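You operate a simulated robot arm through the tools that you are given. There is no shell and no other tool.

Carry out the task below with a simulated robot arm. There is one attempt and no reset: what you move stays moved.

Task
Scatter poppy seeds on the dough ball and sugar on the pale roll.
Fine: use the tiny scoop; scoop and tub lid go back; the dark roll stays bare.
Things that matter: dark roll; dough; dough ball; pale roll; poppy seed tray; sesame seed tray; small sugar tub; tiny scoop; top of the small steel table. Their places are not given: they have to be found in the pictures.

It is judged by the outcome, as a careful person would: the job done as asked, and still so three seconds after it is handed in. It fails if anything else is knocked over, pushed out of place, dropped, spilled or broken. Lids that push on must go on centred and level and be pressed home; caps that screw on are set level and turned clockwise until they are tight.

Robot
A 6-joint arm with a two-finger parallel gripper, fixed in place. Base frame: the origin is on the floor under the middle of its stand, x ahead of it, y to its left, z up. Units: m, degrees, N and s.
With the tool pointing down near the work surface it reaches from about 0.58 to 0.94 m from the base axis. Its first joint turns from -149.0 to 149.0 degrees. Payload 3.43 kg.
The TCP is the grasp point between the finger pads, 0.034 m short of the fingertips. In the tool frame z runs along the fingers and y along their closing line. Largest opening 0.128 m; finger width 0.024, thickness 0.012; the body of the gripper, 0.048 by 0.13 m, starts 0.096 m behind the TCP.
Orientation is that of the tool frame in the base frame, as a unit quaternion [x, y, z, w]. With the fingers straight down and closing along the base's y, the tool's x points along the base's -x, its y along +y and its z along -z.

Tools
- The arm moves only by the tool step_arm. Its argument "rows" is text: rows parted by semicolons, each of 7 numbers parted by spaces: the shift along the tool's x, y, z in units of 250 mm (1.0 is 250 mm), then the turn, a rotation vector about the tool's x, y, z in units of 45 degrees (1.0 is 45 degrees), then the gripper command, from -1 (fully open) to 1 (shut), values between in proportion. In form: dx dy dz ax ay az grip; .... A call has 1 to 20 rows; each row is the pose to reach, as a shift and turn from the pose commanded when the call began, along the tool's axes at that moment. A call with a number of a shift or a turn outside -1 to 1 is refused whole. A row lasts 0.2 s, in which the tool goes at most 0.05 m and 8.6 degrees; a call with a longer step from one row to the next is refused whole, and so is a gripper value outside its range. A pose out of reach is approached as far as the arm can. The call stops where the force on the tool passes 40 N (or 10 N more than at its start, if that is more) or the arm is blocked; 0.2 s more then pass. The fingers move at their own pace (about 0.108 m/s each) and stop on an object; they squeeze with about 35 N. The grip force told is the motor's: it shows also when the fingers shut on nothing. Time passes only in rows, and 0.2 s behind the last, so rows that repeat a pose let the fingers close. The reply holds the time, the measured pose of the TCP, the force on the tool along the base axes, the opening and the grip force, in the units named above and with some noise, with the torque about the TCP (base axes, N m) and any sound that the robot's microphone picked up, and new pictures: "show" is both (left out), scene, wrist or none.
- Cameras (640 x 400 px; columns grow to the right, rows downward): "scene" is fixed at [0.0494, -0.6503, 1.6987]; the picture's right is [0.97, -0.25, 0.00], its down [-0.24, -0.97, -0.07] and it looks along [0.02, 0.07, -1.00] (base axes); focal length 304 px, centre (320, 200). "wrist" rides on the gripper at [0.076, -0.011, -0.16] in the tool frame; the picture's right is [0.15, 0.99, 0.00], its down [-0.88, 0.13, -0.46] and it looks along [-0.45, 0.07, 0.89] (tool axes); focal length 234 px, centre (320, 200).
- slide_trunk(by): slides the trunk up (or, below 0, down) by that many m; the arm rides with it, the base frame stays. It gives what a move gives, with no picture.
- point_at(camera, pixels): there is no depth. For up to 12 entries [column, row, z] of the newest picture of that camera ("zoom" is the newest enlarged one), the place [x, y] in the base frame at which the ray of that pixel passes the height z, good to about 0.002 m. It takes no simulated time.
- zoom(camera, box): a new picture of the part [left, top, right, bottom] of that camera's present view, enlarged. It takes no simulated time.
- close_job(): hands the job in; it is judged then, once.

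Unless the task says otherwise, let go and move clear before handing in.

The tools are called after "Request:" by a JSON object that holds its "api" and its "payload". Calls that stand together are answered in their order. step_arm: Moves the arm, as the interface text tells. Its arguments: {"type":"object","properties":{"rows":{"type":"string"},"show":{"type":"string","enum":["both","scene","wrist","none"]}},"required":["rows"]} The other tools are called the same way: slide_trunk (by) moves the trunk up or down; point_at (camera, pixels) gives the place at which the rays of pixels pass given heights; zoom (camera, box) takes an enlarged picture of a part of a camera's view; close_job () hands the job in.

At the start:

```text
time: 0.0
tool_pos: [0.3116, -0.5664, 1.2777]
tcp_rot: [0.0, 1.0, -0.004, 0.002]
force: [-0.1, -0.2, -0.5]
moment: [0.03, 0.02, -0.01]
grip_width: 0.128
grip_force: 0.0
trunk travel left (down, up): [-0.698, 0.012]
```

scene: 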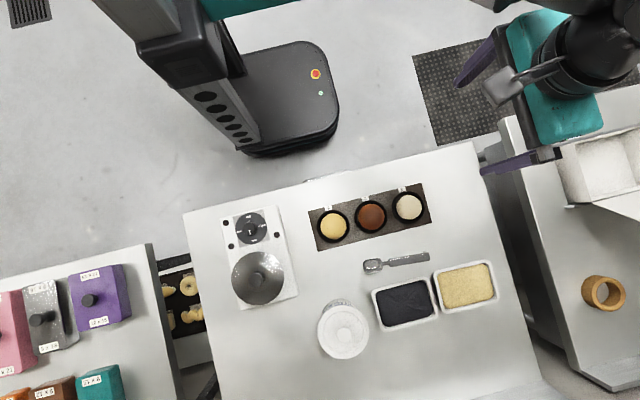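
wrist: 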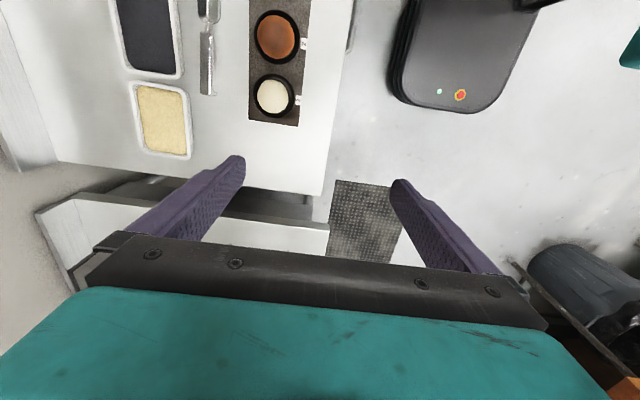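

The scene picture shows a table with a scale at (258,265), three round items on a mat at (333,226), (370,217) and (408,207), a scoop at (395,262), a dark tray at (404,303), a pale tray at (465,286) and a white tub at (343,332). I'll enlarge these before moving anything.

Request:
{"api": "zoom", "payload": {"camera": "scene", "box": [290, 170, 450, 270]}}

Request:
{"api": "zoom", "payload": {"camera": "scene", "box": [300, 240, 510, 371]}}

Request:
{"api": "zoom", "payload": {"camera": "scene", "box": [180, 190, 340, 290]}}

```text
4.00 times, centred on (370, 220) of scene
```

zoom: 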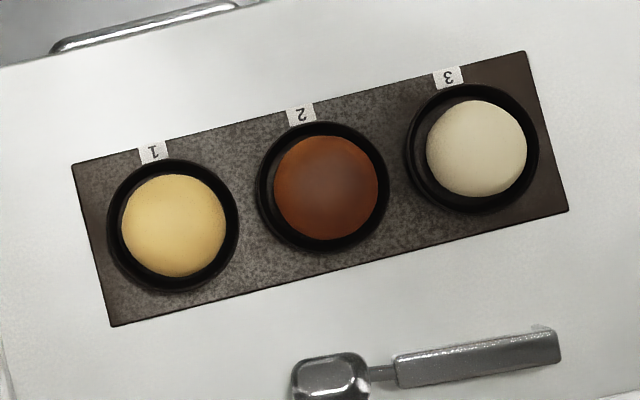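

```text
3.05 times, centred on (405, 306) of scene
```

zoom: 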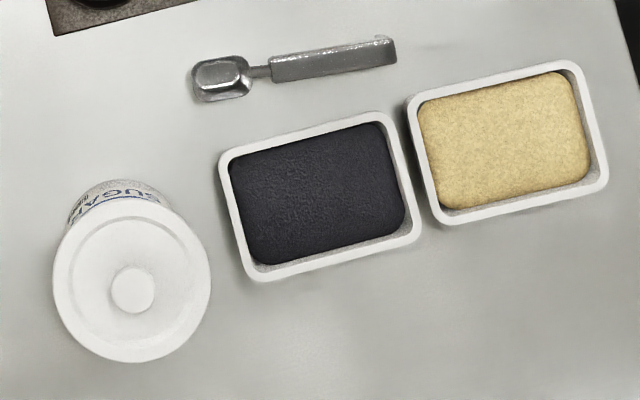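

```text
4.00 times, centred on (260, 240) of scene
```

zoom: 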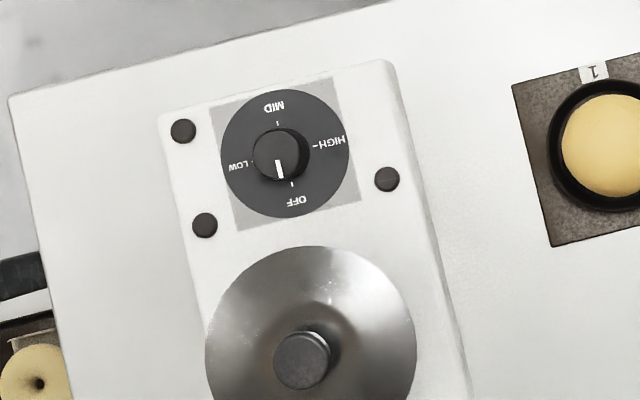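

The enlarged views show item 1 golden, item 2 dark brown and item 3 cream-white, all in cups on the mat. I'll match points between the scene and wrist pictures to get the table height.

Request:
{"api": "point_at", "payload": {"camera": "scene", "pixels": [[425, 183, 0.7], [425, 183, 0.8], [425, 183, 0.9], [432, 223, 0.7], [432, 223, 0.8], [432, 223, 0.9], [408, 207, 0.8], [408, 207, 0.9], [370, 217, 0.8], [370, 217, 0.9], [333, 226, 0.8], [333, 226, 0.9]]}}

Request:
{"api": "point_at", "payload": {"camera": "wrist", "pixels": [[298, 126, 0.7], [298, 126, 0.8], [298, 126, 0.9], [249, 119, 0.7], [249, 119, 0.8], [249, 119, 0.9], [272, 96, 0.8], [272, 96, 0.9], [278, 37, 0.8], [278, 37, 0.9]]}}

Request:
{"api": "zoom", "payload": {"camera": "wrist", "box": [80, 0, 340, 162]}}

```text
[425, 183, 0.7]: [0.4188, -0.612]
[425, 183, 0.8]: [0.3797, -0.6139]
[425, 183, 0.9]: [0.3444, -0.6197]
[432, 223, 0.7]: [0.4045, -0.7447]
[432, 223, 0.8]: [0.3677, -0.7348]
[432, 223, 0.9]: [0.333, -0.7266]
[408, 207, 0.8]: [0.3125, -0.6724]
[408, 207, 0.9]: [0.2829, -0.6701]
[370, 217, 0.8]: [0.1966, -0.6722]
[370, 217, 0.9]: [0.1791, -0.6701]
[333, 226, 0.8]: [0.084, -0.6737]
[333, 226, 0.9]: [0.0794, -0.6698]
```

```text
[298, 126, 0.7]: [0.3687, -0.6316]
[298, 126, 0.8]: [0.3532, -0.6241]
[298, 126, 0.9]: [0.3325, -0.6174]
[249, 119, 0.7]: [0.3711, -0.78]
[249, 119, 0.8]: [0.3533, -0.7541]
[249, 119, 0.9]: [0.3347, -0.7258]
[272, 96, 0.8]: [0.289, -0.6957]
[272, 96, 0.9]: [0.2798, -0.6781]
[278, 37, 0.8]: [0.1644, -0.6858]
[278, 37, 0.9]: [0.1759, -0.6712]
```

```text
2.46 times, centred on (210, 81) of wrist
```

zoom: 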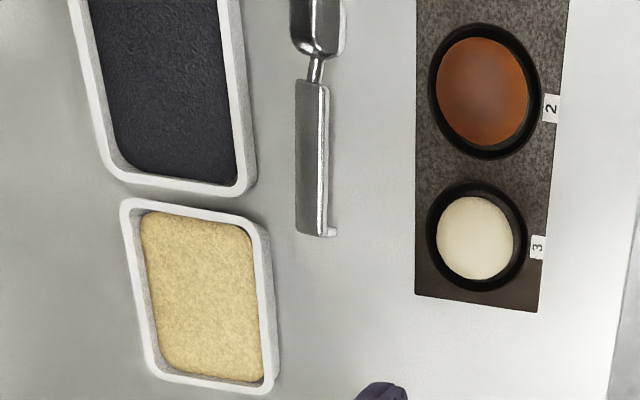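

The mat corners agree between the two cameras at a height of about 0.90, so that is the table top. I'll look up the other objects at that height and enlarge the surroundings.

Request:
{"api": "point_at", "payload": {"camera": "scene", "pixels": [[365, 266, 0.9], [381, 265, 0.9], [390, 263, 0.9], [428, 255, 0.9], [404, 303, 0.92], [465, 286, 0.92], [343, 332, 0.95], [343, 332, 1.0], [343, 332, 1.05], [338, 303, 0.9], [184, 213, 0.9], [470, 143, 0.9]]}}

Request:
{"api": "point_at", "payload": {"camera": "scene", "pixels": [[371, 292, 0.9], [424, 277, 0.9], [437, 317, 0.9], [383, 331, 0.9], [433, 270, 0.9], [490, 261, 0.9], [498, 299, 0.9], [442, 313, 0.9], [258, 274, 0.9], [290, 298, 0.9], [225, 218, 0.9], [277, 207, 0.9]]}}

Request:
{"api": "zoom", "payload": {"camera": "scene", "box": [480, 120, 640, 320]}}

Request:
{"api": "zoom", "payload": {"camera": "scene", "box": [0, 230, 220, 400]}}

```text
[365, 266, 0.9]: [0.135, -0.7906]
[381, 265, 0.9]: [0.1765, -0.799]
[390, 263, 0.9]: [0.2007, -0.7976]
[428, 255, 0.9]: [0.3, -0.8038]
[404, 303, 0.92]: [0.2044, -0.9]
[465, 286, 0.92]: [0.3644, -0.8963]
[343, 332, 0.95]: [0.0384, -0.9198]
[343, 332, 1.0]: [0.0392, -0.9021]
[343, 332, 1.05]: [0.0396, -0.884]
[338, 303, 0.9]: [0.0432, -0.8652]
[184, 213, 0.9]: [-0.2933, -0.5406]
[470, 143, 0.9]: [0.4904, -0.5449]
```

```text
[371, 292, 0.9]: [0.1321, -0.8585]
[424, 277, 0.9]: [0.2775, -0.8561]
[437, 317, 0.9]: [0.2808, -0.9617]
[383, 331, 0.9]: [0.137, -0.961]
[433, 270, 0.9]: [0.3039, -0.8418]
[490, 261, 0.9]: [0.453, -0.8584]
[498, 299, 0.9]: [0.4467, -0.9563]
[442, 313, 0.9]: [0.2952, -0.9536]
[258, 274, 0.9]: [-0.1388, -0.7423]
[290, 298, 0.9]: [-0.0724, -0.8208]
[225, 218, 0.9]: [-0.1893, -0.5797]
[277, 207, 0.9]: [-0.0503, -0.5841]
```

```text
2.00 times, centred on (560, 220) of scene
```

zoom: 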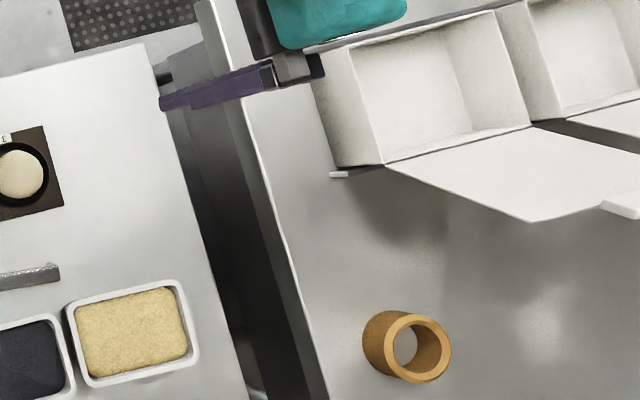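

```text
2.35 times, centred on (110, 315) of scene
```

zoom: 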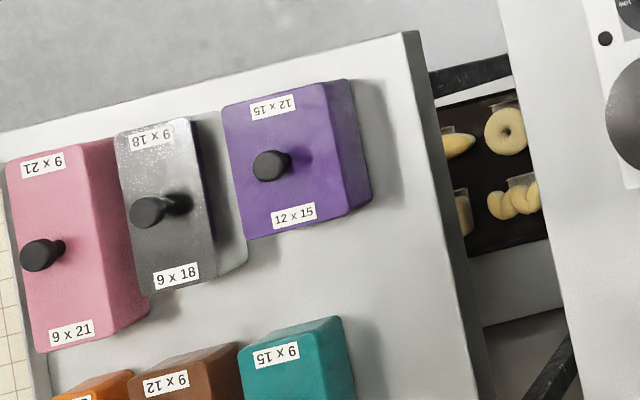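

The poppy tray is centred near (0.20, -0.90), the sesame tray near (0.36, -0.90), the tub near (0.04, -0.91), and the scoop runs from the bowl at x≈0.15 to the handle end at x≈0.30, y≈-0.80. I'll move the wrist camera over the table for a closer look before touching anything.

Request:
{"api": "step_arm", "payload": {"rows": "0.118 -0.107 0.064 0 0 0 -1; 0.236 -0.213 0.128 0 0 0 -1; 0.355 -0.320 0.192 0 0 0 -1; 0.473 -0.427 0.256 0 0 0 -1; 0.591 -0.534 0.32 0 0 0 -1; 0.71 -0.64 0.383 0 0 0 -1; 0.828 -0.747 0.447 0 0 0 -1; 0.946 -0.854 0.511 0 0 0 -1; 0.946 -0.854 0.511 0 0 0 -1"}}

```text
time: 2.0
tool_pos: [0.0746, -0.782, 1.1496]
tcp_rot: [0.0, 1.0, -0.005, 0.002]
force: [0.3, 0.7, -0.1]
moment: [-0.01, 0.0, -0.04]
grip_width: 0.1281
grip_force: 0.0
trunk travel left (down, up): [-0.698, 0.012]
```

scene: 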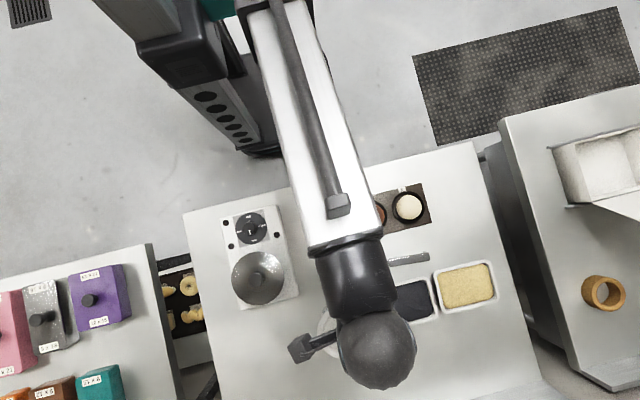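
wrist: 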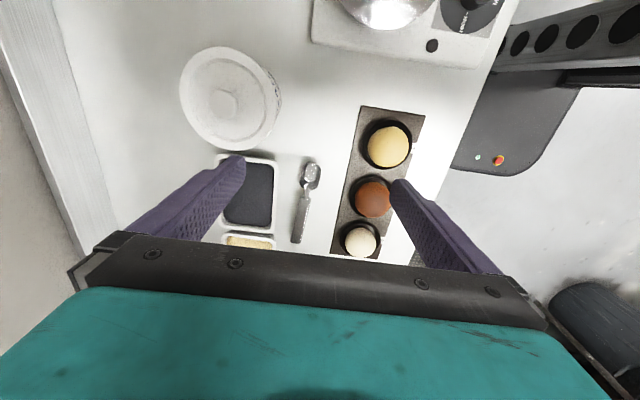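

The wrist picture now covers the whole table: the tub at (230,98), poppy tray at (250,192), scoop at (305,200) and the three items at (388,146), (373,198) and (360,240). I'll enlarge these parts.

Request:
{"api": "zoom", "payload": {"camera": "wrist", "box": [270, 140, 350, 250]}}

Request:
{"api": "zoom", "payload": {"camera": "wrist", "box": [170, 40, 290, 150]}}

Request:
{"api": "zoom", "payload": {"camera": "wrist", "box": [325, 100, 435, 260]}}

```text
3.64 times, centred on (310, 195) of wrist
```

zoom: 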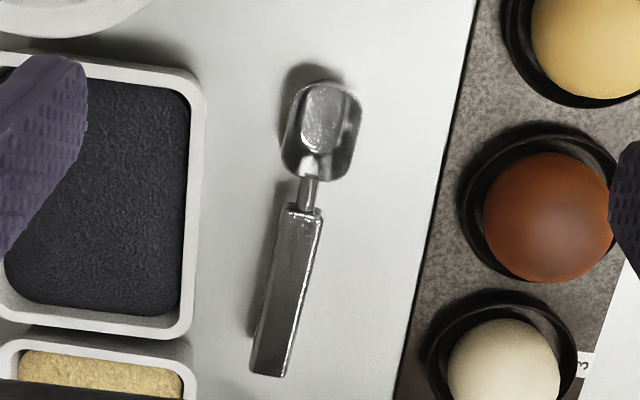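

```text
3.64 times, centred on (230, 95) of wrist
```

zoom: 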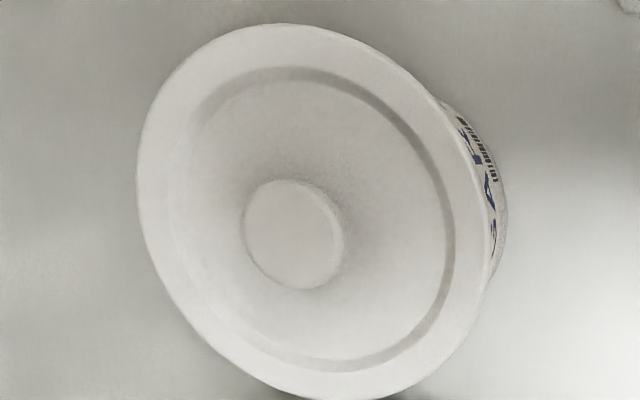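

```text
2.50 times, centred on (380, 180) of wrist
```

zoom: 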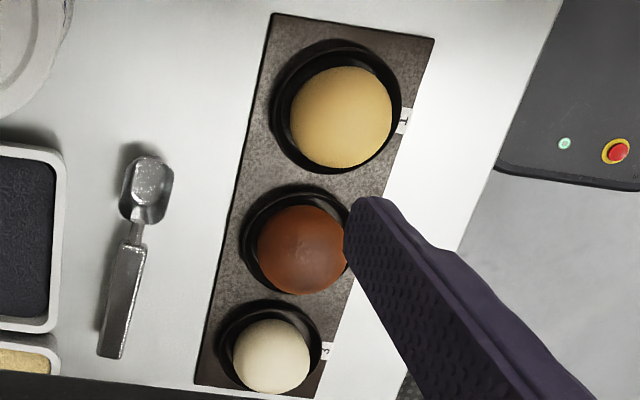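

The lid is a wide disc with a central knob at (290,235) in the enlarged view, and the scoop's open bowl faces up with a slim handle. I'll turn the tool 90° to look at the items from the far side and tell the dough ball from the rolls.

Request:
{"api": "step_arm", "payload": {"rows": "-0.07 0.041 0.033 0 0 -0.167 -1; -0.14 0.083 0.067 0 0 -0.333 -1; -0.21 0.124 0.1 0 0 -0.5 -1; -0.28 0.165 0.133 0 0 -0.667 -1; -0.35 0.207 0.167 0 0 -0.833 -1; -0.42 0.248 0.2 0 0 -1 -1", "show": "none"}}

Request:
{"api": "step_arm", "payload": {"rows": "0 0 0 0 0 -0.167 -1; 0 0 0 0 0 -0.333 -1; 0 0 0 0 0 -0.5 -1; 0 0 0 0 0 -0.667 -1; 0 0 0 0 0 -0.833 -1; 0 0 0 0 0 -1 -1; 0 0 0 0 0 -1 -1"}}

```text
time: 3.4
tool_pos: [0.1804, -0.7197, 1.098]
tcp_rot: [-0.384, 0.923, -0.005, -0.001]
force: [0.3, 0.1, 0.0]
moment: [-0.01, -0.01, 0.01]
grip_width: 0.1279
grip_force: 0.1
trunk travel left (down, up): [-0.698, 0.012]
```

```text
time: 5.0
tool_pos: [0.1799, -0.7203, 1.0995]
tcp_rot: [0.708, -0.706, 0.005, 0.002]
force: [-0.4, 0.6, -0.3]
moment: [0.02, 0.01, -0.01]
grip_width: 0.1282
grip_force: 0.1
trunk travel left (down, up): [-0.698, 0.012]
```

scene: 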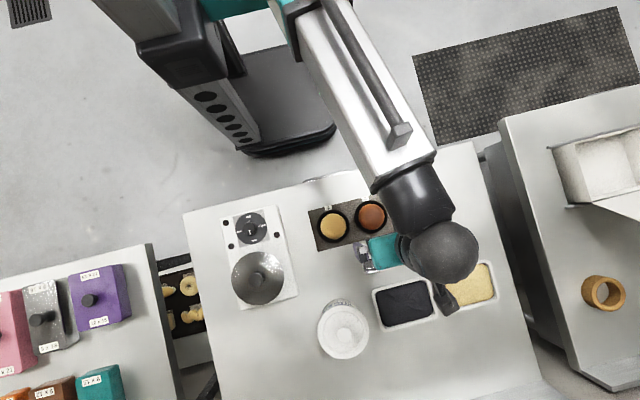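
wrist: 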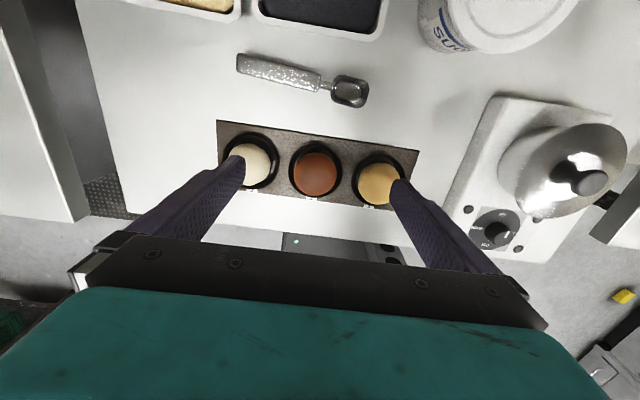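

The tool now points the wrist camera back towards the robot, with the items at (255,160), (316,172) and (377,180). I'll enlarge the items, the scoop and the tub.

Request:
{"api": "zoom", "payload": {"camera": "wrist", "box": [210, 110, 430, 220]}}

Request:
{"api": "zoom", "payload": {"camera": "wrist", "box": [225, 40, 385, 120]}}

Request:
{"api": "zoom", "payload": {"camera": "wrist", "box": [400, 0, 600, 100]}}

Request:
{"api": "zoom", "payload": {"camera": "wrist", "box": [130, 0, 410, 60]}}

```text
2.91 times, centred on (320, 165) of wrist
```

zoom: 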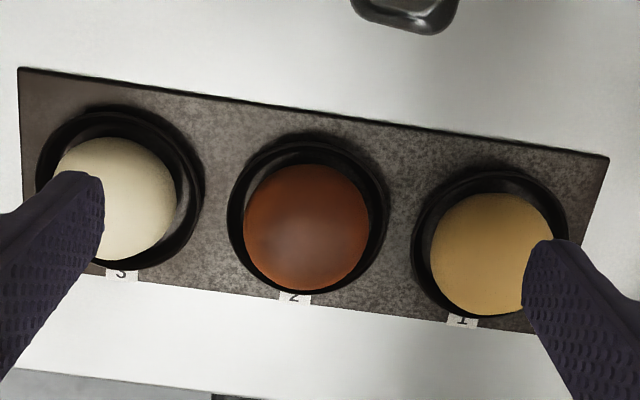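

```text
4.00 times, centred on (305, 80) of wrist
```

zoom: 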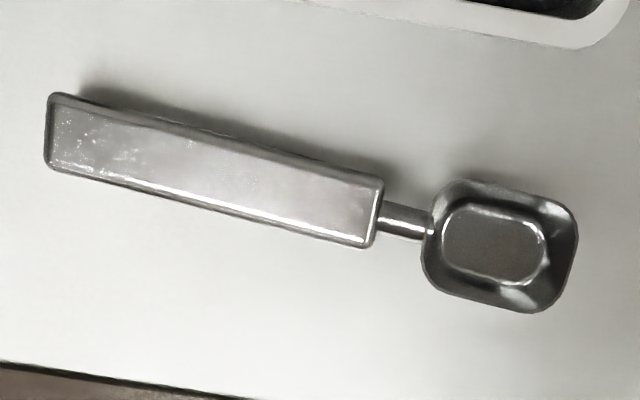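

```text
3.20 times, centred on (500, 50) of wrist
```

zoom: 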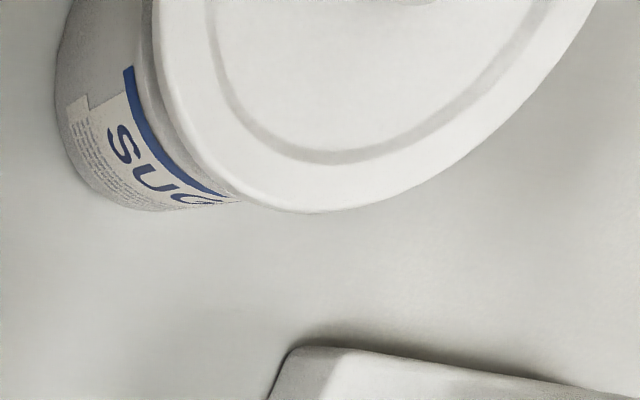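

```text
2.29 times, centred on (270, 30) of wrist
```

zoom: 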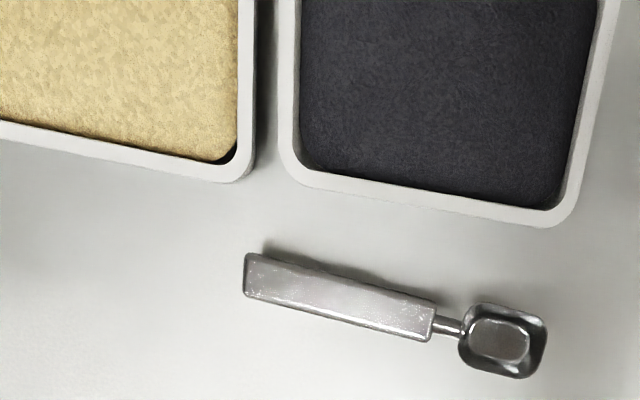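

The enlarged views show a bar-shaped handle, a thin neck and an open rounded bowl at wrist pixel (350,91). I take item 3 (cream) as the dough ball and item 1 (golden) as the pale roll. I'll measure the scoop, trays, tub and items from this picture.

Request:
{"api": "point_at", "payload": {"camera": "wrist", "pixels": [[237.5, 54.25, 0.915], [237, 71.25, 0.915], [321.25, 76.25, 0.915], [318, 91.25, 0.915], [331.25, 88.75, 0.915], [369.25, 91.25, 0.915], [350, 75.75, 0.915], [350, 107.5, 0.915], [237.5, 54.25, 0.9], [318, 91.25, 0.9], [350, 91, 0.9], [350, 91, 0.91]]}}

Request:
{"api": "point_at", "payload": {"camera": "wrist", "pixels": [[218, 121, 0.9], [419, 151, 0.9], [250, 162, 0.92], [316, 174, 0.92], [379, 185, 0.92], [258, 187, 0.92], [318, 197, 0.92], [380, 207, 0.92], [280, 13, 0.92], [370, 32, 0.92], [240, 22, 0.92], [440, 45, 0.9]]}}

Request:
{"api": "point_at", "payload": {"camera": "scene", "pixels": [[340, 300, 0.9], [323, 305, 0.9], [353, 302, 0.9], [365, 266, 0.915], [381, 265, 0.915]]}}

```text
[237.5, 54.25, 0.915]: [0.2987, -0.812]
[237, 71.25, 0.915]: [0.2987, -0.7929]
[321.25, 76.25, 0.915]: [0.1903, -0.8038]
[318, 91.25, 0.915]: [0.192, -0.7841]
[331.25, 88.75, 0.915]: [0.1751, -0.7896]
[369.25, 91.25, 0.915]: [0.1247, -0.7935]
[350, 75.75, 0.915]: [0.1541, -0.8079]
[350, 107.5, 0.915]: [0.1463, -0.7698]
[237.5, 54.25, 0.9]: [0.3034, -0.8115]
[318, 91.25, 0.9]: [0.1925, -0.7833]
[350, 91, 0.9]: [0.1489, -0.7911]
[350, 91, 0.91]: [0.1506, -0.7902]
```

```text
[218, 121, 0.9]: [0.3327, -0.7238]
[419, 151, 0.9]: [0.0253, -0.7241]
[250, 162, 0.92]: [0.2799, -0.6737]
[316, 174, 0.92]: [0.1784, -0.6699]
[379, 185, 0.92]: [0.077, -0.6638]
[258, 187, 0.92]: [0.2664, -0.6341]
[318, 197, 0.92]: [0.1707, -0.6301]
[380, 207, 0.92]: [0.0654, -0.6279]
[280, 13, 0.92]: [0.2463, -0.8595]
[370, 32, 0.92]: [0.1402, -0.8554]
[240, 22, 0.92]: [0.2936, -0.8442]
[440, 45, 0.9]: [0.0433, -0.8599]
```

```text
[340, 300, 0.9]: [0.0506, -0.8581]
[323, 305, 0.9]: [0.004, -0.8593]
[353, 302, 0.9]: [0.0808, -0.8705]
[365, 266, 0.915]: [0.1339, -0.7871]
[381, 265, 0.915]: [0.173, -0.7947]
```

The scoop handle runs from about (0.191, -0.794) to (0.299, -0.803) and is 0.02 wide. The bowl centre is at (0.150, -0.790), and the tub top looks to be near z≈1.03. Next I'll move above the tub to measure the lid and knob.

Request:
{"api": "step_arm", "payload": {"rows": "0.05 0.05 -0.15 0 0 0 -1; 0.17 0.15 -0.2 0 0 0 -1; 0.29 0.26 -0.2 0 0 0 -1; 0.41 0.36 -0.2 0 0 0 -1; 0.53 0.47 -0.2 0 0 0 -1; 0.64 0.56 -0.2 0 0 0 -1; 0.64 0.56 -0.2 0 0 0 -1"}}

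```text
time: 6.6
tool_pos: [0.0924, -0.8785, 1.1513]
tcp_rot: [-0.677, 0.736, -0.002, -0.004]
force: [-0.1, -0.5, 0.5]
moment: [0.01, 0.02, 0.01]
grip_width: 0.1282
grip_force: 0.1
out of reach, approached as far as the arm can: row 3, 4, 5, 6, 7
trunk travel left (down, up): [-0.698, 0.012]
```

scene: 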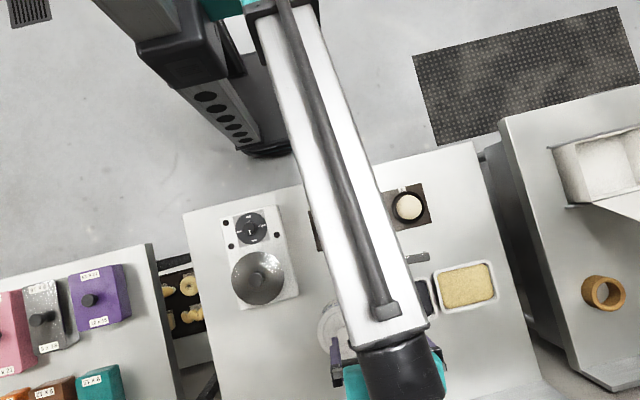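
wrist: 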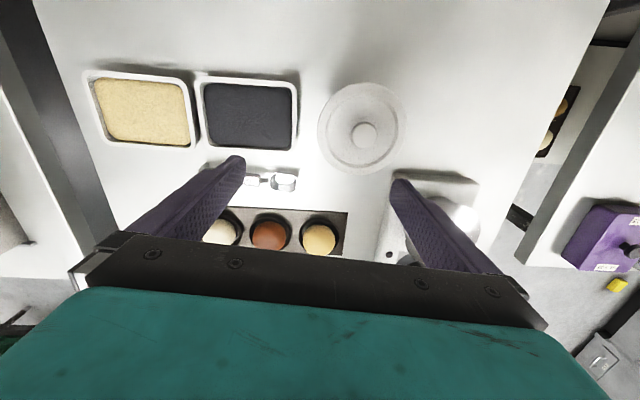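

The arm stopped at (0.092, -0.879, 1.151): at this height that is as far as it reaches. It should reach a little farther lower down. In the wrist picture the knob is at (364,136), so I'll measure it from here.

Request:
{"api": "zoom", "payload": {"camera": "wrist", "box": [300, 60, 430, 190]}}

Request:
{"api": "zoom", "payload": {"camera": "wrist", "box": [180, 50, 320, 170]}}

Request:
{"api": "point_at", "payload": {"camera": "wrist", "pixels": [[364, 136, 0.98], [364, 136, 1.0], [364, 136, 1.02], [364, 136, 1.04], [351, 136, 1.02], [377, 136, 1.02], [317, 128, 1.0], [406, 128, 1.0], [361, 83, 1.0], [361, 174, 1.0]]}}

```text
3.08 times, centred on (365, 125) of wrist
```

zoom: 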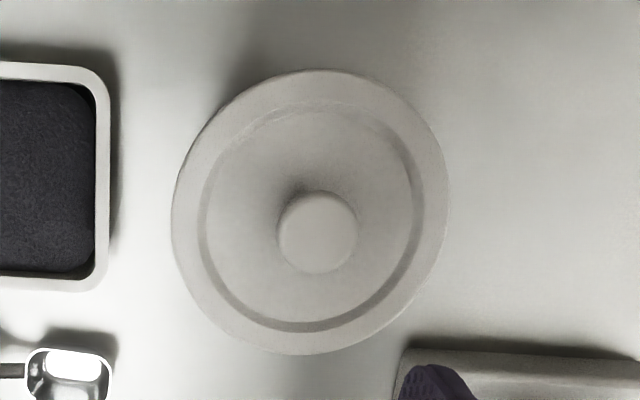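

```text
3.33 times, centred on (250, 110) of wrist
```

zoom: 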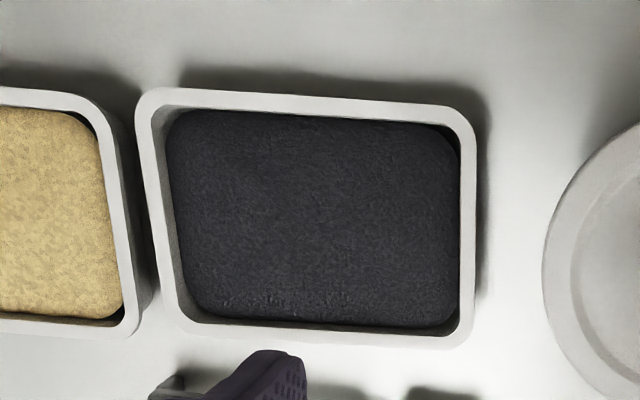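

```text
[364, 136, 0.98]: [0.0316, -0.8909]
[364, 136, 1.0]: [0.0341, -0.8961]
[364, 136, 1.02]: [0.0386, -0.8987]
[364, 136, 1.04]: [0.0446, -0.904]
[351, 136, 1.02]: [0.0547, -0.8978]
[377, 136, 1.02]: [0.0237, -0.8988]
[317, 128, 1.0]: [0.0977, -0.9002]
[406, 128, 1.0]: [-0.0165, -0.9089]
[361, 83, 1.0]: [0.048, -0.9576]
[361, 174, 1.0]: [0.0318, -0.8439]
```

The knob centre works out at about (0.039, -0.900) with its top near z≈1.025, a diameter of about 0.031, and the lid about 0.114 across. I'll raise the trunk by its last 12 mm for reach, then go lower to check where the arm sits.

Request:
{"api": "slide_trunk", "payload": {"by": 0.012}}

Request:
{"api": "step_arm", "payload": {"rows": "0 0 0.05 0 0 0 -1; 0 0 0.1 0 0 0 -1; 0 0 0.15 0 0 0 -1; 0 0 0.2 0 0 0 -1; 0 0 0.2 0 0 0 -1; 0 0 0.2 0 0 0 -1"}}

```text
time: 7.2
tool_pos: [0.0939, -0.8788, 1.1625]
tcp_rot: [-0.677, 0.736, -0.001, -0.005]
force: [0.3, 0.3, -0.1]
moment: [0.0, 0.01, 0.01]
grip_width: 0.1282
grip_force: 0.0
trunk travel left (down, up): [-0.71, 0.0]
```

```text
time: 8.6
tool_pos: [0.0924, -0.8791, 1.1124]
tcp_rot: [-0.677, 0.736, -0.001, -0.005]
force: [-0.1, -0.3, 0.8]
moment: [-0.02, 0.01, 0.0]
grip_width: 0.1282
grip_force: 0.0
trunk travel left (down, up): [-0.71, 0.0]
```

scene: 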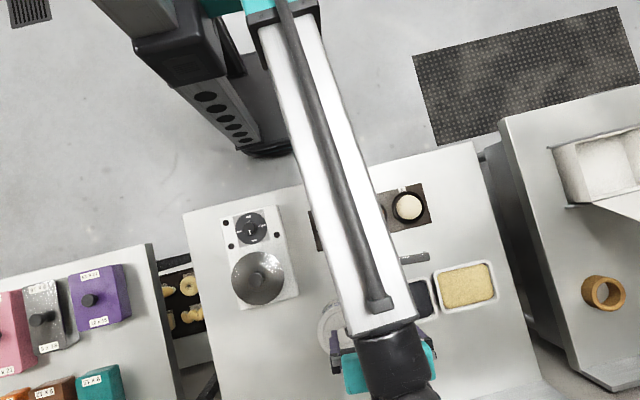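
wrist: 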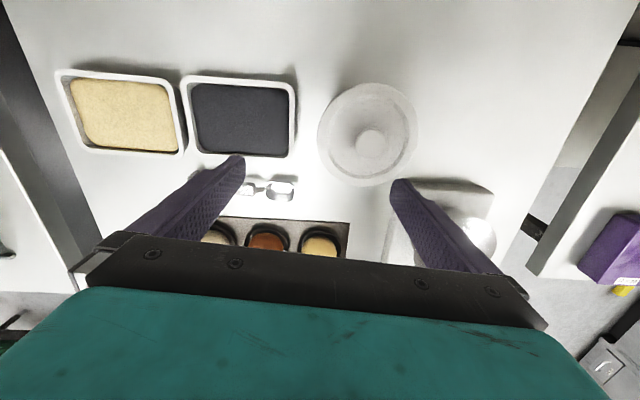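

Commands start from the reached pose, so I can continue from here. I'll move to just above the knob at (0.039, -0.900) with the fingertips about 15 mm above it.

Request:
{"api": "step_arm", "payload": {"rows": "0 0 0.08 0 0 0 -1; 0.025 0.05 0.15 0 0 0 -1; 0.05 0.103 0.15 0 0 0 -1; 0.075 0.155 0.15 0 0 0 -1; 0.101 0.206 0.15 0 0 0 -1; 0.101 0.206 0.15 0 0 0 -1"}}

```text
time: 10.0
tool_pos: [0.0605, -0.8944, 1.0756]
tcp_rot: [-0.665, 0.747, 0.0, -0.007]
force: [-0.2, 0.8, 0.0]
moment: [0.01, 0.04, -0.01]
grip_width: 0.1279
grip_force: 0.1
out of reach, approached as far as the arm can: row 2, 3, 4, 5, 6
trunk travel left (down, up): [-0.71, 0.0]
```

scene: 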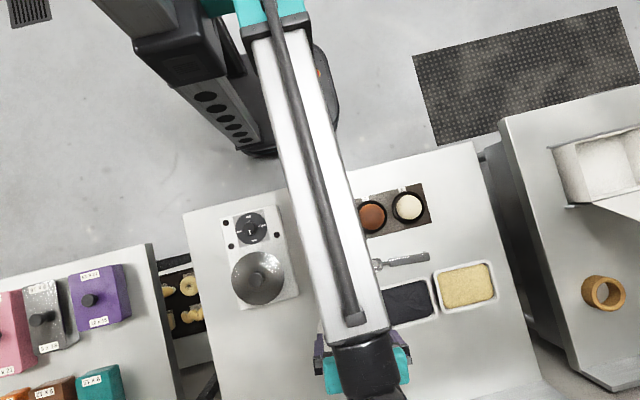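
wrist: 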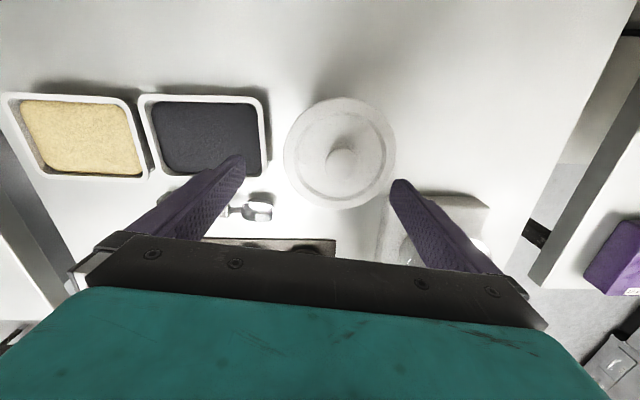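

The arm stopped at x=0.0605 with the tool yaw drifted. That points to a limit on the last joint, not on radial reach. I'll turn the tool 45° back the other way and then read the pose.

Request:
{"api": "step_arm", "payload": {"rows": "0 0 -0.03 0 0 0.167 -1; 0 0 -0.03 0 0 0.333 -1; 0 0 -0.03 0 0 0.5 -1; 0 0 -0.03 0 0 0.667 -1; 0 0 -0.03 0 0 0.833 -1; 0 0 -0.03 0 0 1 -1; 0 0 -0.03 0 0 1 -1", "show": "wrist"}}

```text
time: 11.6
tool_pos: [0.0615, -0.8934, 1.0823]
tcp_rot: [-0.344, 0.939, -0.004, -0.003]
force: [0.0, 0.4, -0.3]
moment: [-0.03, 0.0, 0.0]
grip_width: 0.128
grip_force: 0.1
trunk travel left (down, up): [-0.71, 0.0]
```

wrist: 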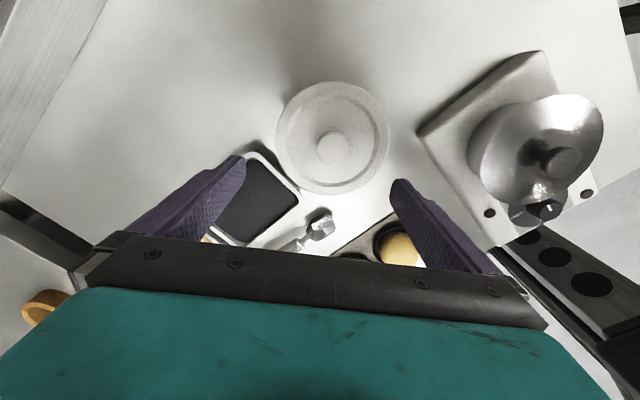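

The yaw is free now and the pose is (0.0615, -0.8934, 1.0823). The knob is at (331,147), so I'll enlarge the lid to refine its centre and height.

Request:
{"api": "zoom", "payload": {"camera": "wrist", "box": [265, 70, 401, 206]}}

Request:
{"api": "point_at", "payload": {"camera": "wrist", "pixels": [[331, 147, 1.0], [331, 147, 1.02], [331, 147, 1.03], [276, 138, 1.0], [389, 134, 1.0], [332, 81, 1.0], [332, 195, 1.0]]}}

```text
2.94 times, centred on (333, 138) of wrist
```

zoom: 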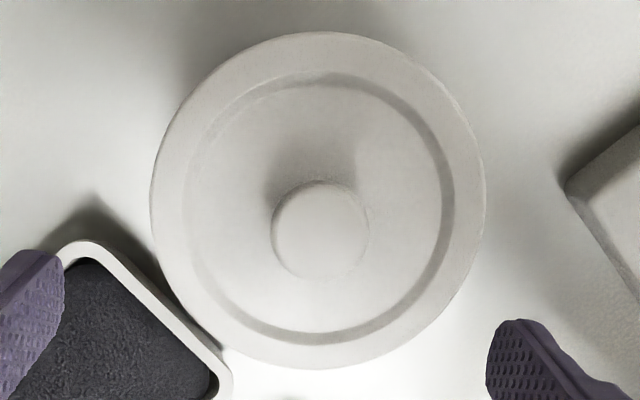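

```text
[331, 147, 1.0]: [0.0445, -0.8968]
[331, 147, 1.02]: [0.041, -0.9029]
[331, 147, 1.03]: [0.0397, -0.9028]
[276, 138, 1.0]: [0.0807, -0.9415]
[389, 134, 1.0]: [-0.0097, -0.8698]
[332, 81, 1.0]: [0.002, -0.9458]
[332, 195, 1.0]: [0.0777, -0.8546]
```

The knob centre refines to (0.0395, -0.900). I'll centre over it at this height and narrow the fingers to about 70 mm before descending.

Request:
{"api": "step_arm", "payload": {"rows": "0.03 0.012 0 0 0 0 -0.1; 0.06 0.024 0 0 0 0 -0.1; 0.085 0.036 0 0 0 0 -0.1; 0.085 0.036 0.04 0 0 0 -0.1; 0.085 0.036 0.08 0 0 0 -0.1; 0.085 0.036 0.08 0 0 0 -0.1", "show": "wrist"}}

```text
time: 13.0
tool_pos: [0.0382, -0.8955, 1.0612]
tcp_rot: [-0.345, 0.939, -0.005, -0.004]
force: [-1.1, 0.2, 0.5]
moment: [0.0, -0.01, 0.02]
grip_width: 0.0705
grip_force: 0.0
out of reach, approached as far as the arm can: row 2, 3, 4, 5, 6
trunk travel left (down, up): [-0.71, 0.0]
```

wrist: 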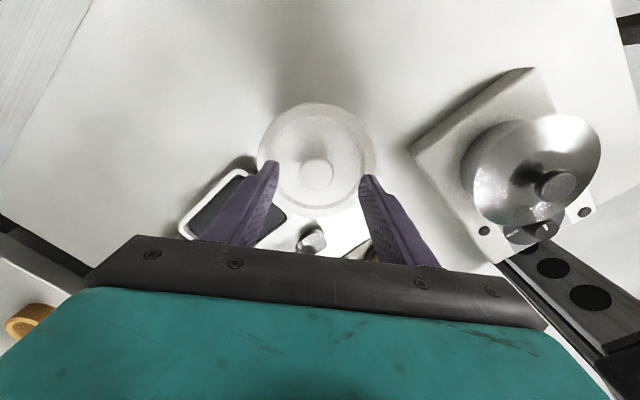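

The arm is at its limit of r≈0.896 here, and the yaw is fine, so this time it is radial reach. The arm is probably too high relative to the table. I'll raise the tool clear, then lower the trunk to gain reach.

Request:
{"api": "step_arm", "payload": {"rows": "0 0 -0.15 0 0 0 -0.1; 0 0 -0.3 0 0 0 -0.1; -0.06 0.07 -0.45 0 0 0 -0.1; -0.129 0.153 -0.6 0 0 0 -0.1; -0.129 0.153 -0.7 0 0 0 -0.1; -0.129 0.153 -0.7 0 0 0 -0.1", "show": "none"}}

Request:
{"api": "slide_trunk", "payload": {"by": -0.1}}

```text
time: 14.4
tool_pos: [0.0394, -0.8438, 1.2343]
tcp_rot: [-0.344, 0.939, -0.005, -0.002]
force: [-0.2, 0.5, -0.4]
moment: [0.02, -0.02, 0.01]
grip_width: 0.0705
grip_force: 0.1
out of reach, approached as far as the arm can: row 1, 2
trunk travel left (down, up): [-0.71, 0.0]
```

```text
time: 15.7
tool_pos: [0.039, -0.8435, 1.1343]
tcp_rot: [-0.344, 0.939, -0.004, -0.003]
force: [0.2, 0.8, 0.6]
moment: [0.02, -0.01, -0.02]
grip_width: 0.0704
grip_force: 0.0
trunk travel left (down, up): [-0.61, 0.1]
```

Rising straight up also counted as out of reach, so the reach depends on height. I'll test it with this trunk setting by moving outward at z=1.134, well above the tub.

Request:
{"api": "step_arm", "payload": {"rows": "0.06 -0.075 0 0 0 0 -0.1; 0.13 -0.15 0 0 0 0 -0.1; 0.195 -0.23 0 0 0 0 -0.1; 0.258 -0.305 0 0 0 0 -0.1; 0.258 -0.305 0 0 0 0 -0.1", "show": "none"}}

```text
time: 16.9
tool_pos: [0.0436, -0.87, 1.1176]
tcp_rot: [-0.344, 0.939, -0.004, -0.004]
force: [-0.6, -0.4, 0.0]
moment: [0.01, -0.01, 0.0]
grip_width: 0.0704
grip_force: 0.1
out of reach, approached as far as the arm can: row 2, 3, 4, 5
trunk travel left (down, up): [-0.61, 0.1]
```

The reach here was 0.871 at z≈1.118, so with the tool straight down the arm falls a few millimetres short of the knob at r≈0.901. I'll put the trunk back up and turn the tool towards radial. A tilt of about 6° pointing the fingers outward should then cover the gap.

Request:
{"api": "slide_trunk", "payload": {"by": 0.1}}

Request:
{"api": "step_arm", "payload": {"rows": "-0.03 0.03 0 0 0 -0.16 -0.1; -0.06 0.06 0 0 0 -0.32 -0.1; -0.09 0.1 0 0 0 -0.48 -0.1; -0.11 0.13 0 0 0 -0.64 -0.1; -0.13 0.15 0 0 0 -0.8 -0.1; -0.13 0.15 0 0 0 -0.8 -0.1", "show": "none"}}

Request:
{"api": "step_arm", "payload": {"rows": "0 0 0.1 0 0.07 0 -0.1; 0 0 0.25 0 0.14 0 -0.1; 0 0 0.4 0 0.14 0 -0.1; 0 0 0.5 0 0.14 0 -0.1; 0 0 0.5 0 0.14 0 -0.1", "show": "wrist"}}

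```text
time: 18.3
tool_pos: [0.0435, -0.8699, 1.2171]
tcp_rot: [-0.345, 0.939, -0.004, -0.003]
force: [-0.7, 0.6, 0.0]
moment: [-0.02, 0.01, 0.02]
grip_width: 0.0703
grip_force: 0.1
trunk travel left (down, up): [-0.71, 0.0]
```

```text
time: 19.7
tool_pos: [0.0442, -0.8187, 1.2162]
tcp_rot: [-0.618, 0.786, -0.002, -0.005]
force: [0.0, 0.8, 0.9]
moment: [-0.03, 0.05, 0.03]
grip_width: 0.0705
grip_force: 0.0
trunk travel left (down, up): [-0.71, 0.0]
```

```text
time: 20.9
tool_pos: [0.041, -0.8191, 1.0932]
tcp_rot: [-0.617, 0.785, -0.038, -0.048]
force: [0.4, -0.5, -1.0]
moment: [0.0, 0.02, 0.02]
grip_width: 0.0705
grip_force: 0.0
trunk travel left (down, up): [-0.71, 0.0]
```

wrist: 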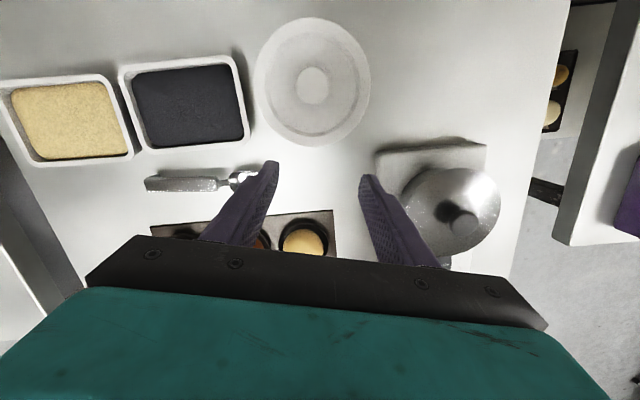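

The tool is now tilted about 7° with the fingers pointing outward, at (0.041, -0.819, 1.093). The knob is at (312,85), so I'll enlarge it to check its height and position from this angle.

Request:
{"api": "zoom", "payload": {"camera": "wrist", "box": [240, 10, 390, 150]}}

Request:
{"api": "point_at", "payload": {"camera": "wrist", "pixels": [[312, 85, 1.01], [312, 85, 1.02], [312, 85, 1.025], [312, 85, 1.03], [254, 82, 1.0], [371, 80, 1.0], [312, 18, 1.0], [312, 147, 1.0]]}}

```text
2.86 times, centred on (315, 80) of wrist
```

zoom: 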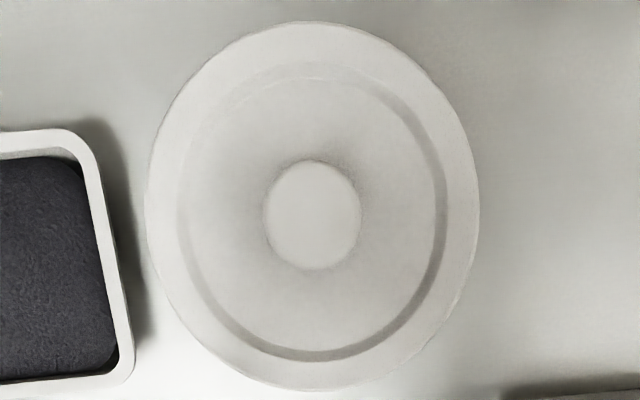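

```text
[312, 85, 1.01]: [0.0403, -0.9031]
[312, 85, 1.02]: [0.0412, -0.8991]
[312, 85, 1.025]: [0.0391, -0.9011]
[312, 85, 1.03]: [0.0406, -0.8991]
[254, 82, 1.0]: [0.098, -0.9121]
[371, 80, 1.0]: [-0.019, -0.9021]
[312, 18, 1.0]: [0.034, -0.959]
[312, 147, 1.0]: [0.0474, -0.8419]
```

The knob centre agrees at (0.040, -0.900). I'll move over it with the fingertips about 10 mm above the knob and check whether this pose is within reach.

Request:
{"api": "step_arm", "payload": {"rows": "0.1 -0.025 0.03 0 0 0 -0.1; 0.2 -0.05 0.06 0 0 0 -0.1; 0.29 -0.072 0.1 0 0 0 -0.1; 0.29 -0.072 0.13 0 0 0 -0.1; 0.29 -0.072 0.13 0 0 0 -0.1", "show": "wrist"}}

```text
time: 22.1
tool_pos: [0.0434, -0.8988, 1.0692]
tcp_rot: [-0.616, 0.785, -0.036, -0.049]
force: [0.2, 1.1, 0.3]
moment: [0.02, 0.01, -0.01]
grip_width: 0.0706
grip_force: 0.0
trunk travel left (down, up): [-0.71, 0.0]
```

wrist: 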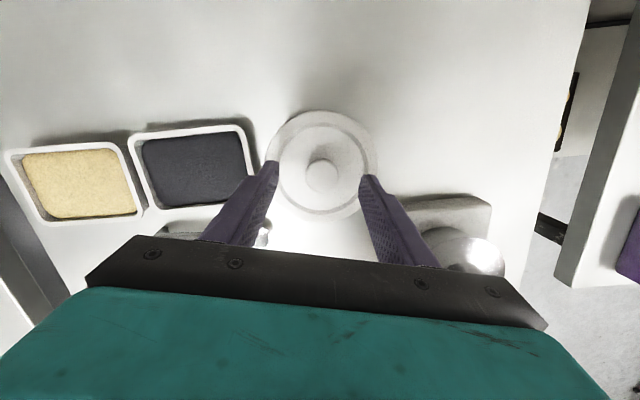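

The pose is within reach at (0.043, -0.899, 1.069), with the knob at (322,178) between the fingertips. I'll enlarge the view to check the centring.

Request:
{"api": "zoom", "payload": {"camera": "wrist", "box": [250, 100, 400, 220]}}

Request:
{"api": "point_at", "payload": {"camera": "wrist", "pixels": [[322, 178, 1.02], [322, 178, 1.025], [322, 178, 1.03]]}}

```text
3.33 times, centred on (325, 160) of wrist
```

zoom: 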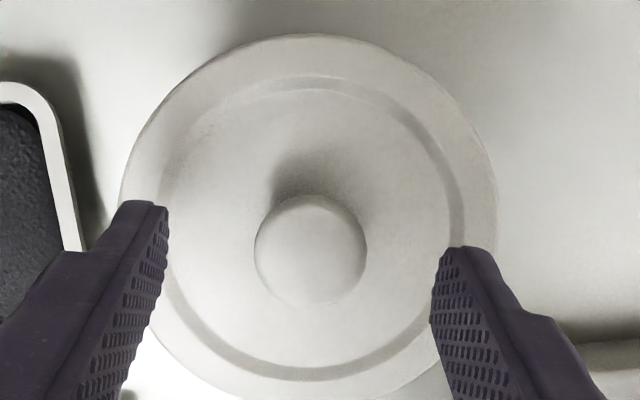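

```text
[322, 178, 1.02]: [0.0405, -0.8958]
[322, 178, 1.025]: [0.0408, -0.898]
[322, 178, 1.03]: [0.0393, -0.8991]
```

The knob sits about 3 mm off the tool axis towards tool -x and +y. I'll correct that and descend about 25 mm along the tool axis so the pads straddle the knob.

Request:
{"api": "step_arm", "payload": {"rows": "-0.014 0.011 0.02 0 0 0 -0.1; -0.014 0.011 0.04 0 0 0 -0.1; -0.014 0.011 0.06 0 0 0 -0.1; -0.014 0.011 0.08 0 0 0 -0.1; -0.014 0.011 0.1 0 0 0 -0.1; -0.014 0.011 0.1 0 0 0 -0.1", "show": "wrist"}}

Request:
{"api": "zoom", "payload": {"camera": "wrist", "box": [230, 120, 410, 260]}}

```text
time: 23.5
tool_pos: [0.0399, -0.8976, 1.0427]
tcp_rot: [-0.617, 0.785, -0.037, -0.049]
force: [0.2, -0.5, 0.2]
moment: [-0.03, 0.02, 0.0]
grip_width: 0.0703
grip_force: 0.1
trunk travel left (down, up): [-0.71, 0.0]
```

wrist: 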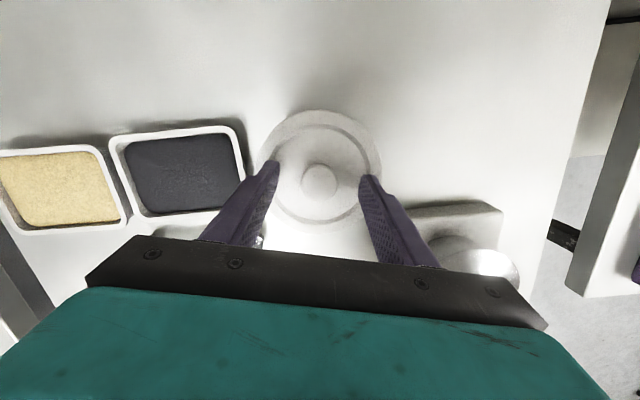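

```text
2.86 times, centred on (320, 190) of wrist
```

zoom: 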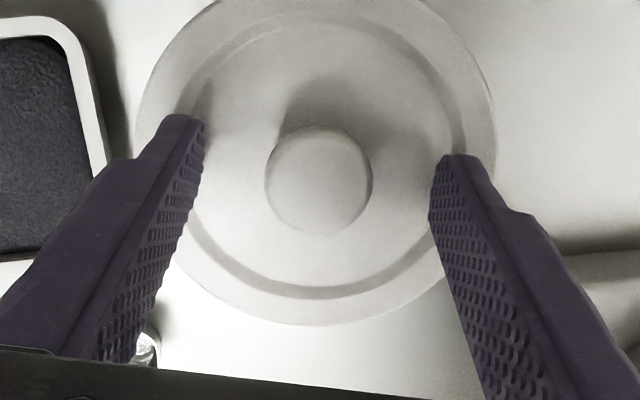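

No contact force, and the knob at (320,183) lies right on the tool axis between the pads. I'll close the fingers on it.

Request:
{"api": "step_arm", "payload": {"rows": "0 0 0 0 0 0 0.3; 0 0 0 0 0 0 0.5; 0 0 0 0 0 0 1; 0 0 0 0 0 0 1; 0 0 0 0 0 0 1", "show": "wrist"}}

```text
time: 24.7
tool_pos: [0.0408, -0.8982, 1.0426]
tcp_rot: [-0.616, 0.785, -0.036, -0.048]
force: [0.9, -0.1, -0.4]
moment: [0.02, 0.0, -0.01]
grip_width: 0.0295
grip_force: 35.4
trunk travel left (down, up): [-0.71, 0.0]
```

wrist: 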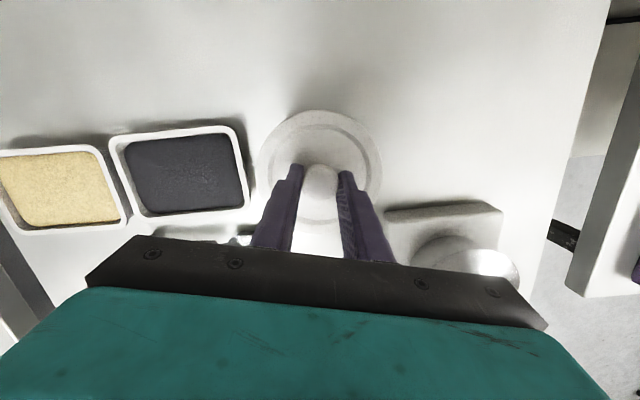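

The fingers hold the knob at 29.5 mm width with 35 N. I'll lift straight up a few millimetres and watch the force to learn how the lid is held.

Request:
{"api": "step_arm", "payload": {"rows": "0.001 0 -0.008 0 0 0 1; 0.002 0 -0.016 0 0 0 1; 0.003 0 -0.024 0 0 0 1; 0.003 0 -0.024 0 0 0 1", "show": "both"}}

Request:
{"api": "zoom", "payload": {"camera": "wrist", "box": [230, 90, 410, 260]}}

```text
time: 25.7
tool_pos: [0.0401, -0.8979, 1.0485]
tcp_rot: [-0.616, 0.786, -0.036, -0.048]
force: [-0.8, -0.5, -0.1]
moment: [-0.01, 0.0, 0.0]
grip_width: 0.0295
grip_force: 34.9
trunk travel left (down, up): [-0.71, 0.0]
```

scene: 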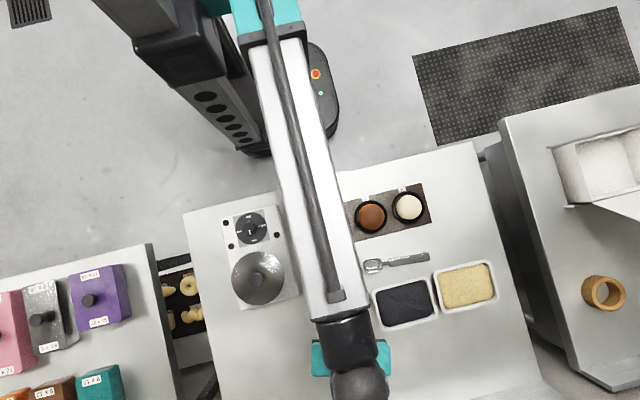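
wrist: 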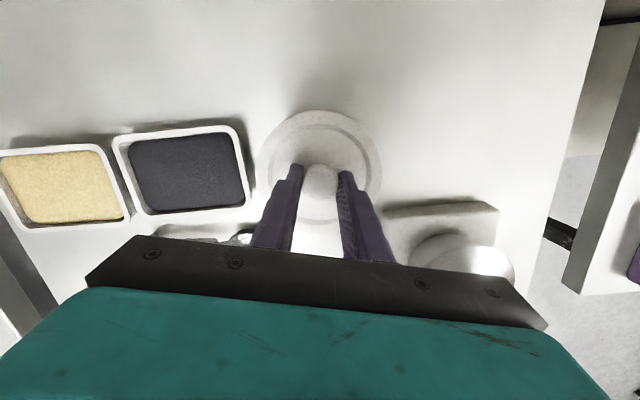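

```text
2.35 times, centred on (320, 175) of wrist
```

zoom: 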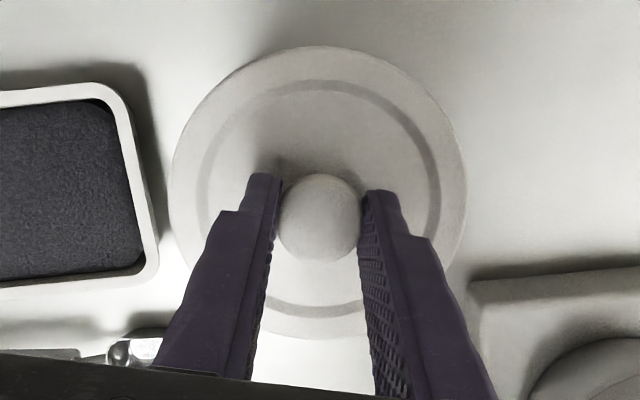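

The lid lifted 6 mm with almost no force, so it seems to sit loose or slip off easily. I'll keep lifting and check that the tub stays on the table.

Request:
{"api": "step_arm", "payload": {"rows": "0.003 0 -0.02 0 0 0 1; 0.005 0 -0.04 0 0 0 1; 0.0075 0 -0.06 0 0 0 1; 0.01 0 -0.08 0 0 0 1; 0.01 0 -0.08 0 0 0 1", "show": "both"}}

Request:
{"api": "zoom", "payload": {"camera": "wrist", "box": [230, 90, 410, 260]}}

Request:
{"api": "zoom", "payload": {"camera": "scene", "box": [280, 280, 400, 400]}}

```text
time: 26.9
tool_pos: [0.0399, -0.8983, 1.0683]
tcp_rot: [-0.616, 0.785, -0.037, -0.048]
force: [0.2, -0.1, 0.3]
moment: [0.03, 0.0, -0.01]
grip_width: 0.0294
grip_force: 35.1
trunk travel left (down, up): [-0.71, 0.0]
```

scene: 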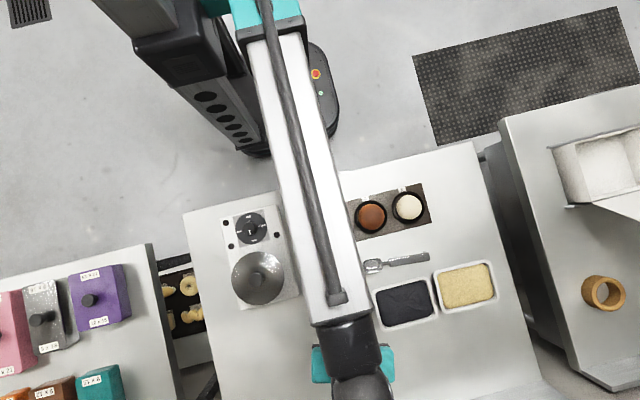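
wrist: 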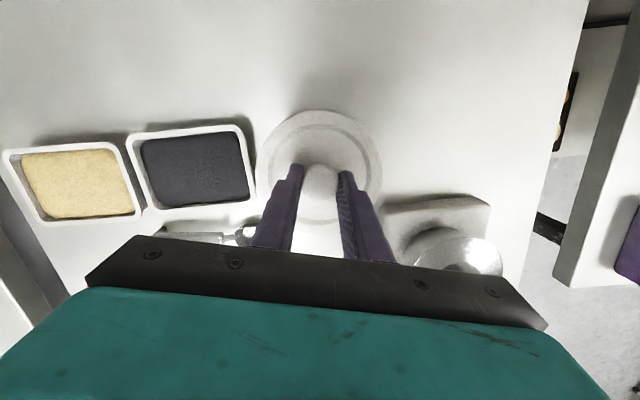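

```text
2.35 times, centred on (320, 175) of wrist
```

zoom: 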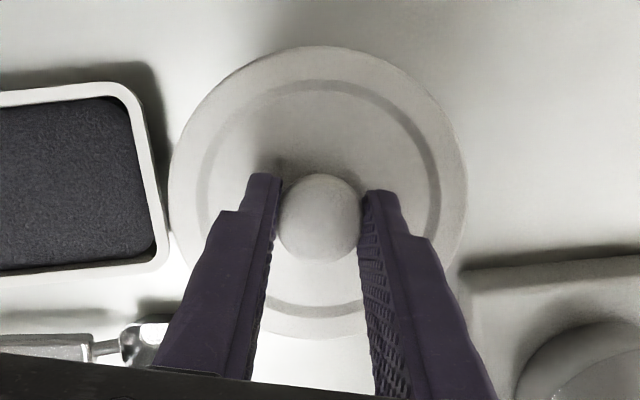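

```text
3.33 times, centred on (340, 340) of scene
```

zoom: 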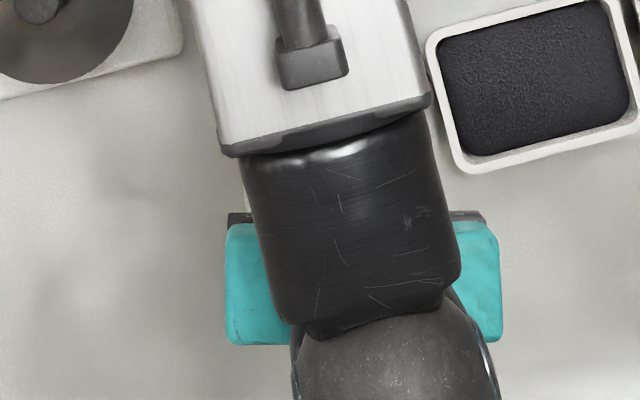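

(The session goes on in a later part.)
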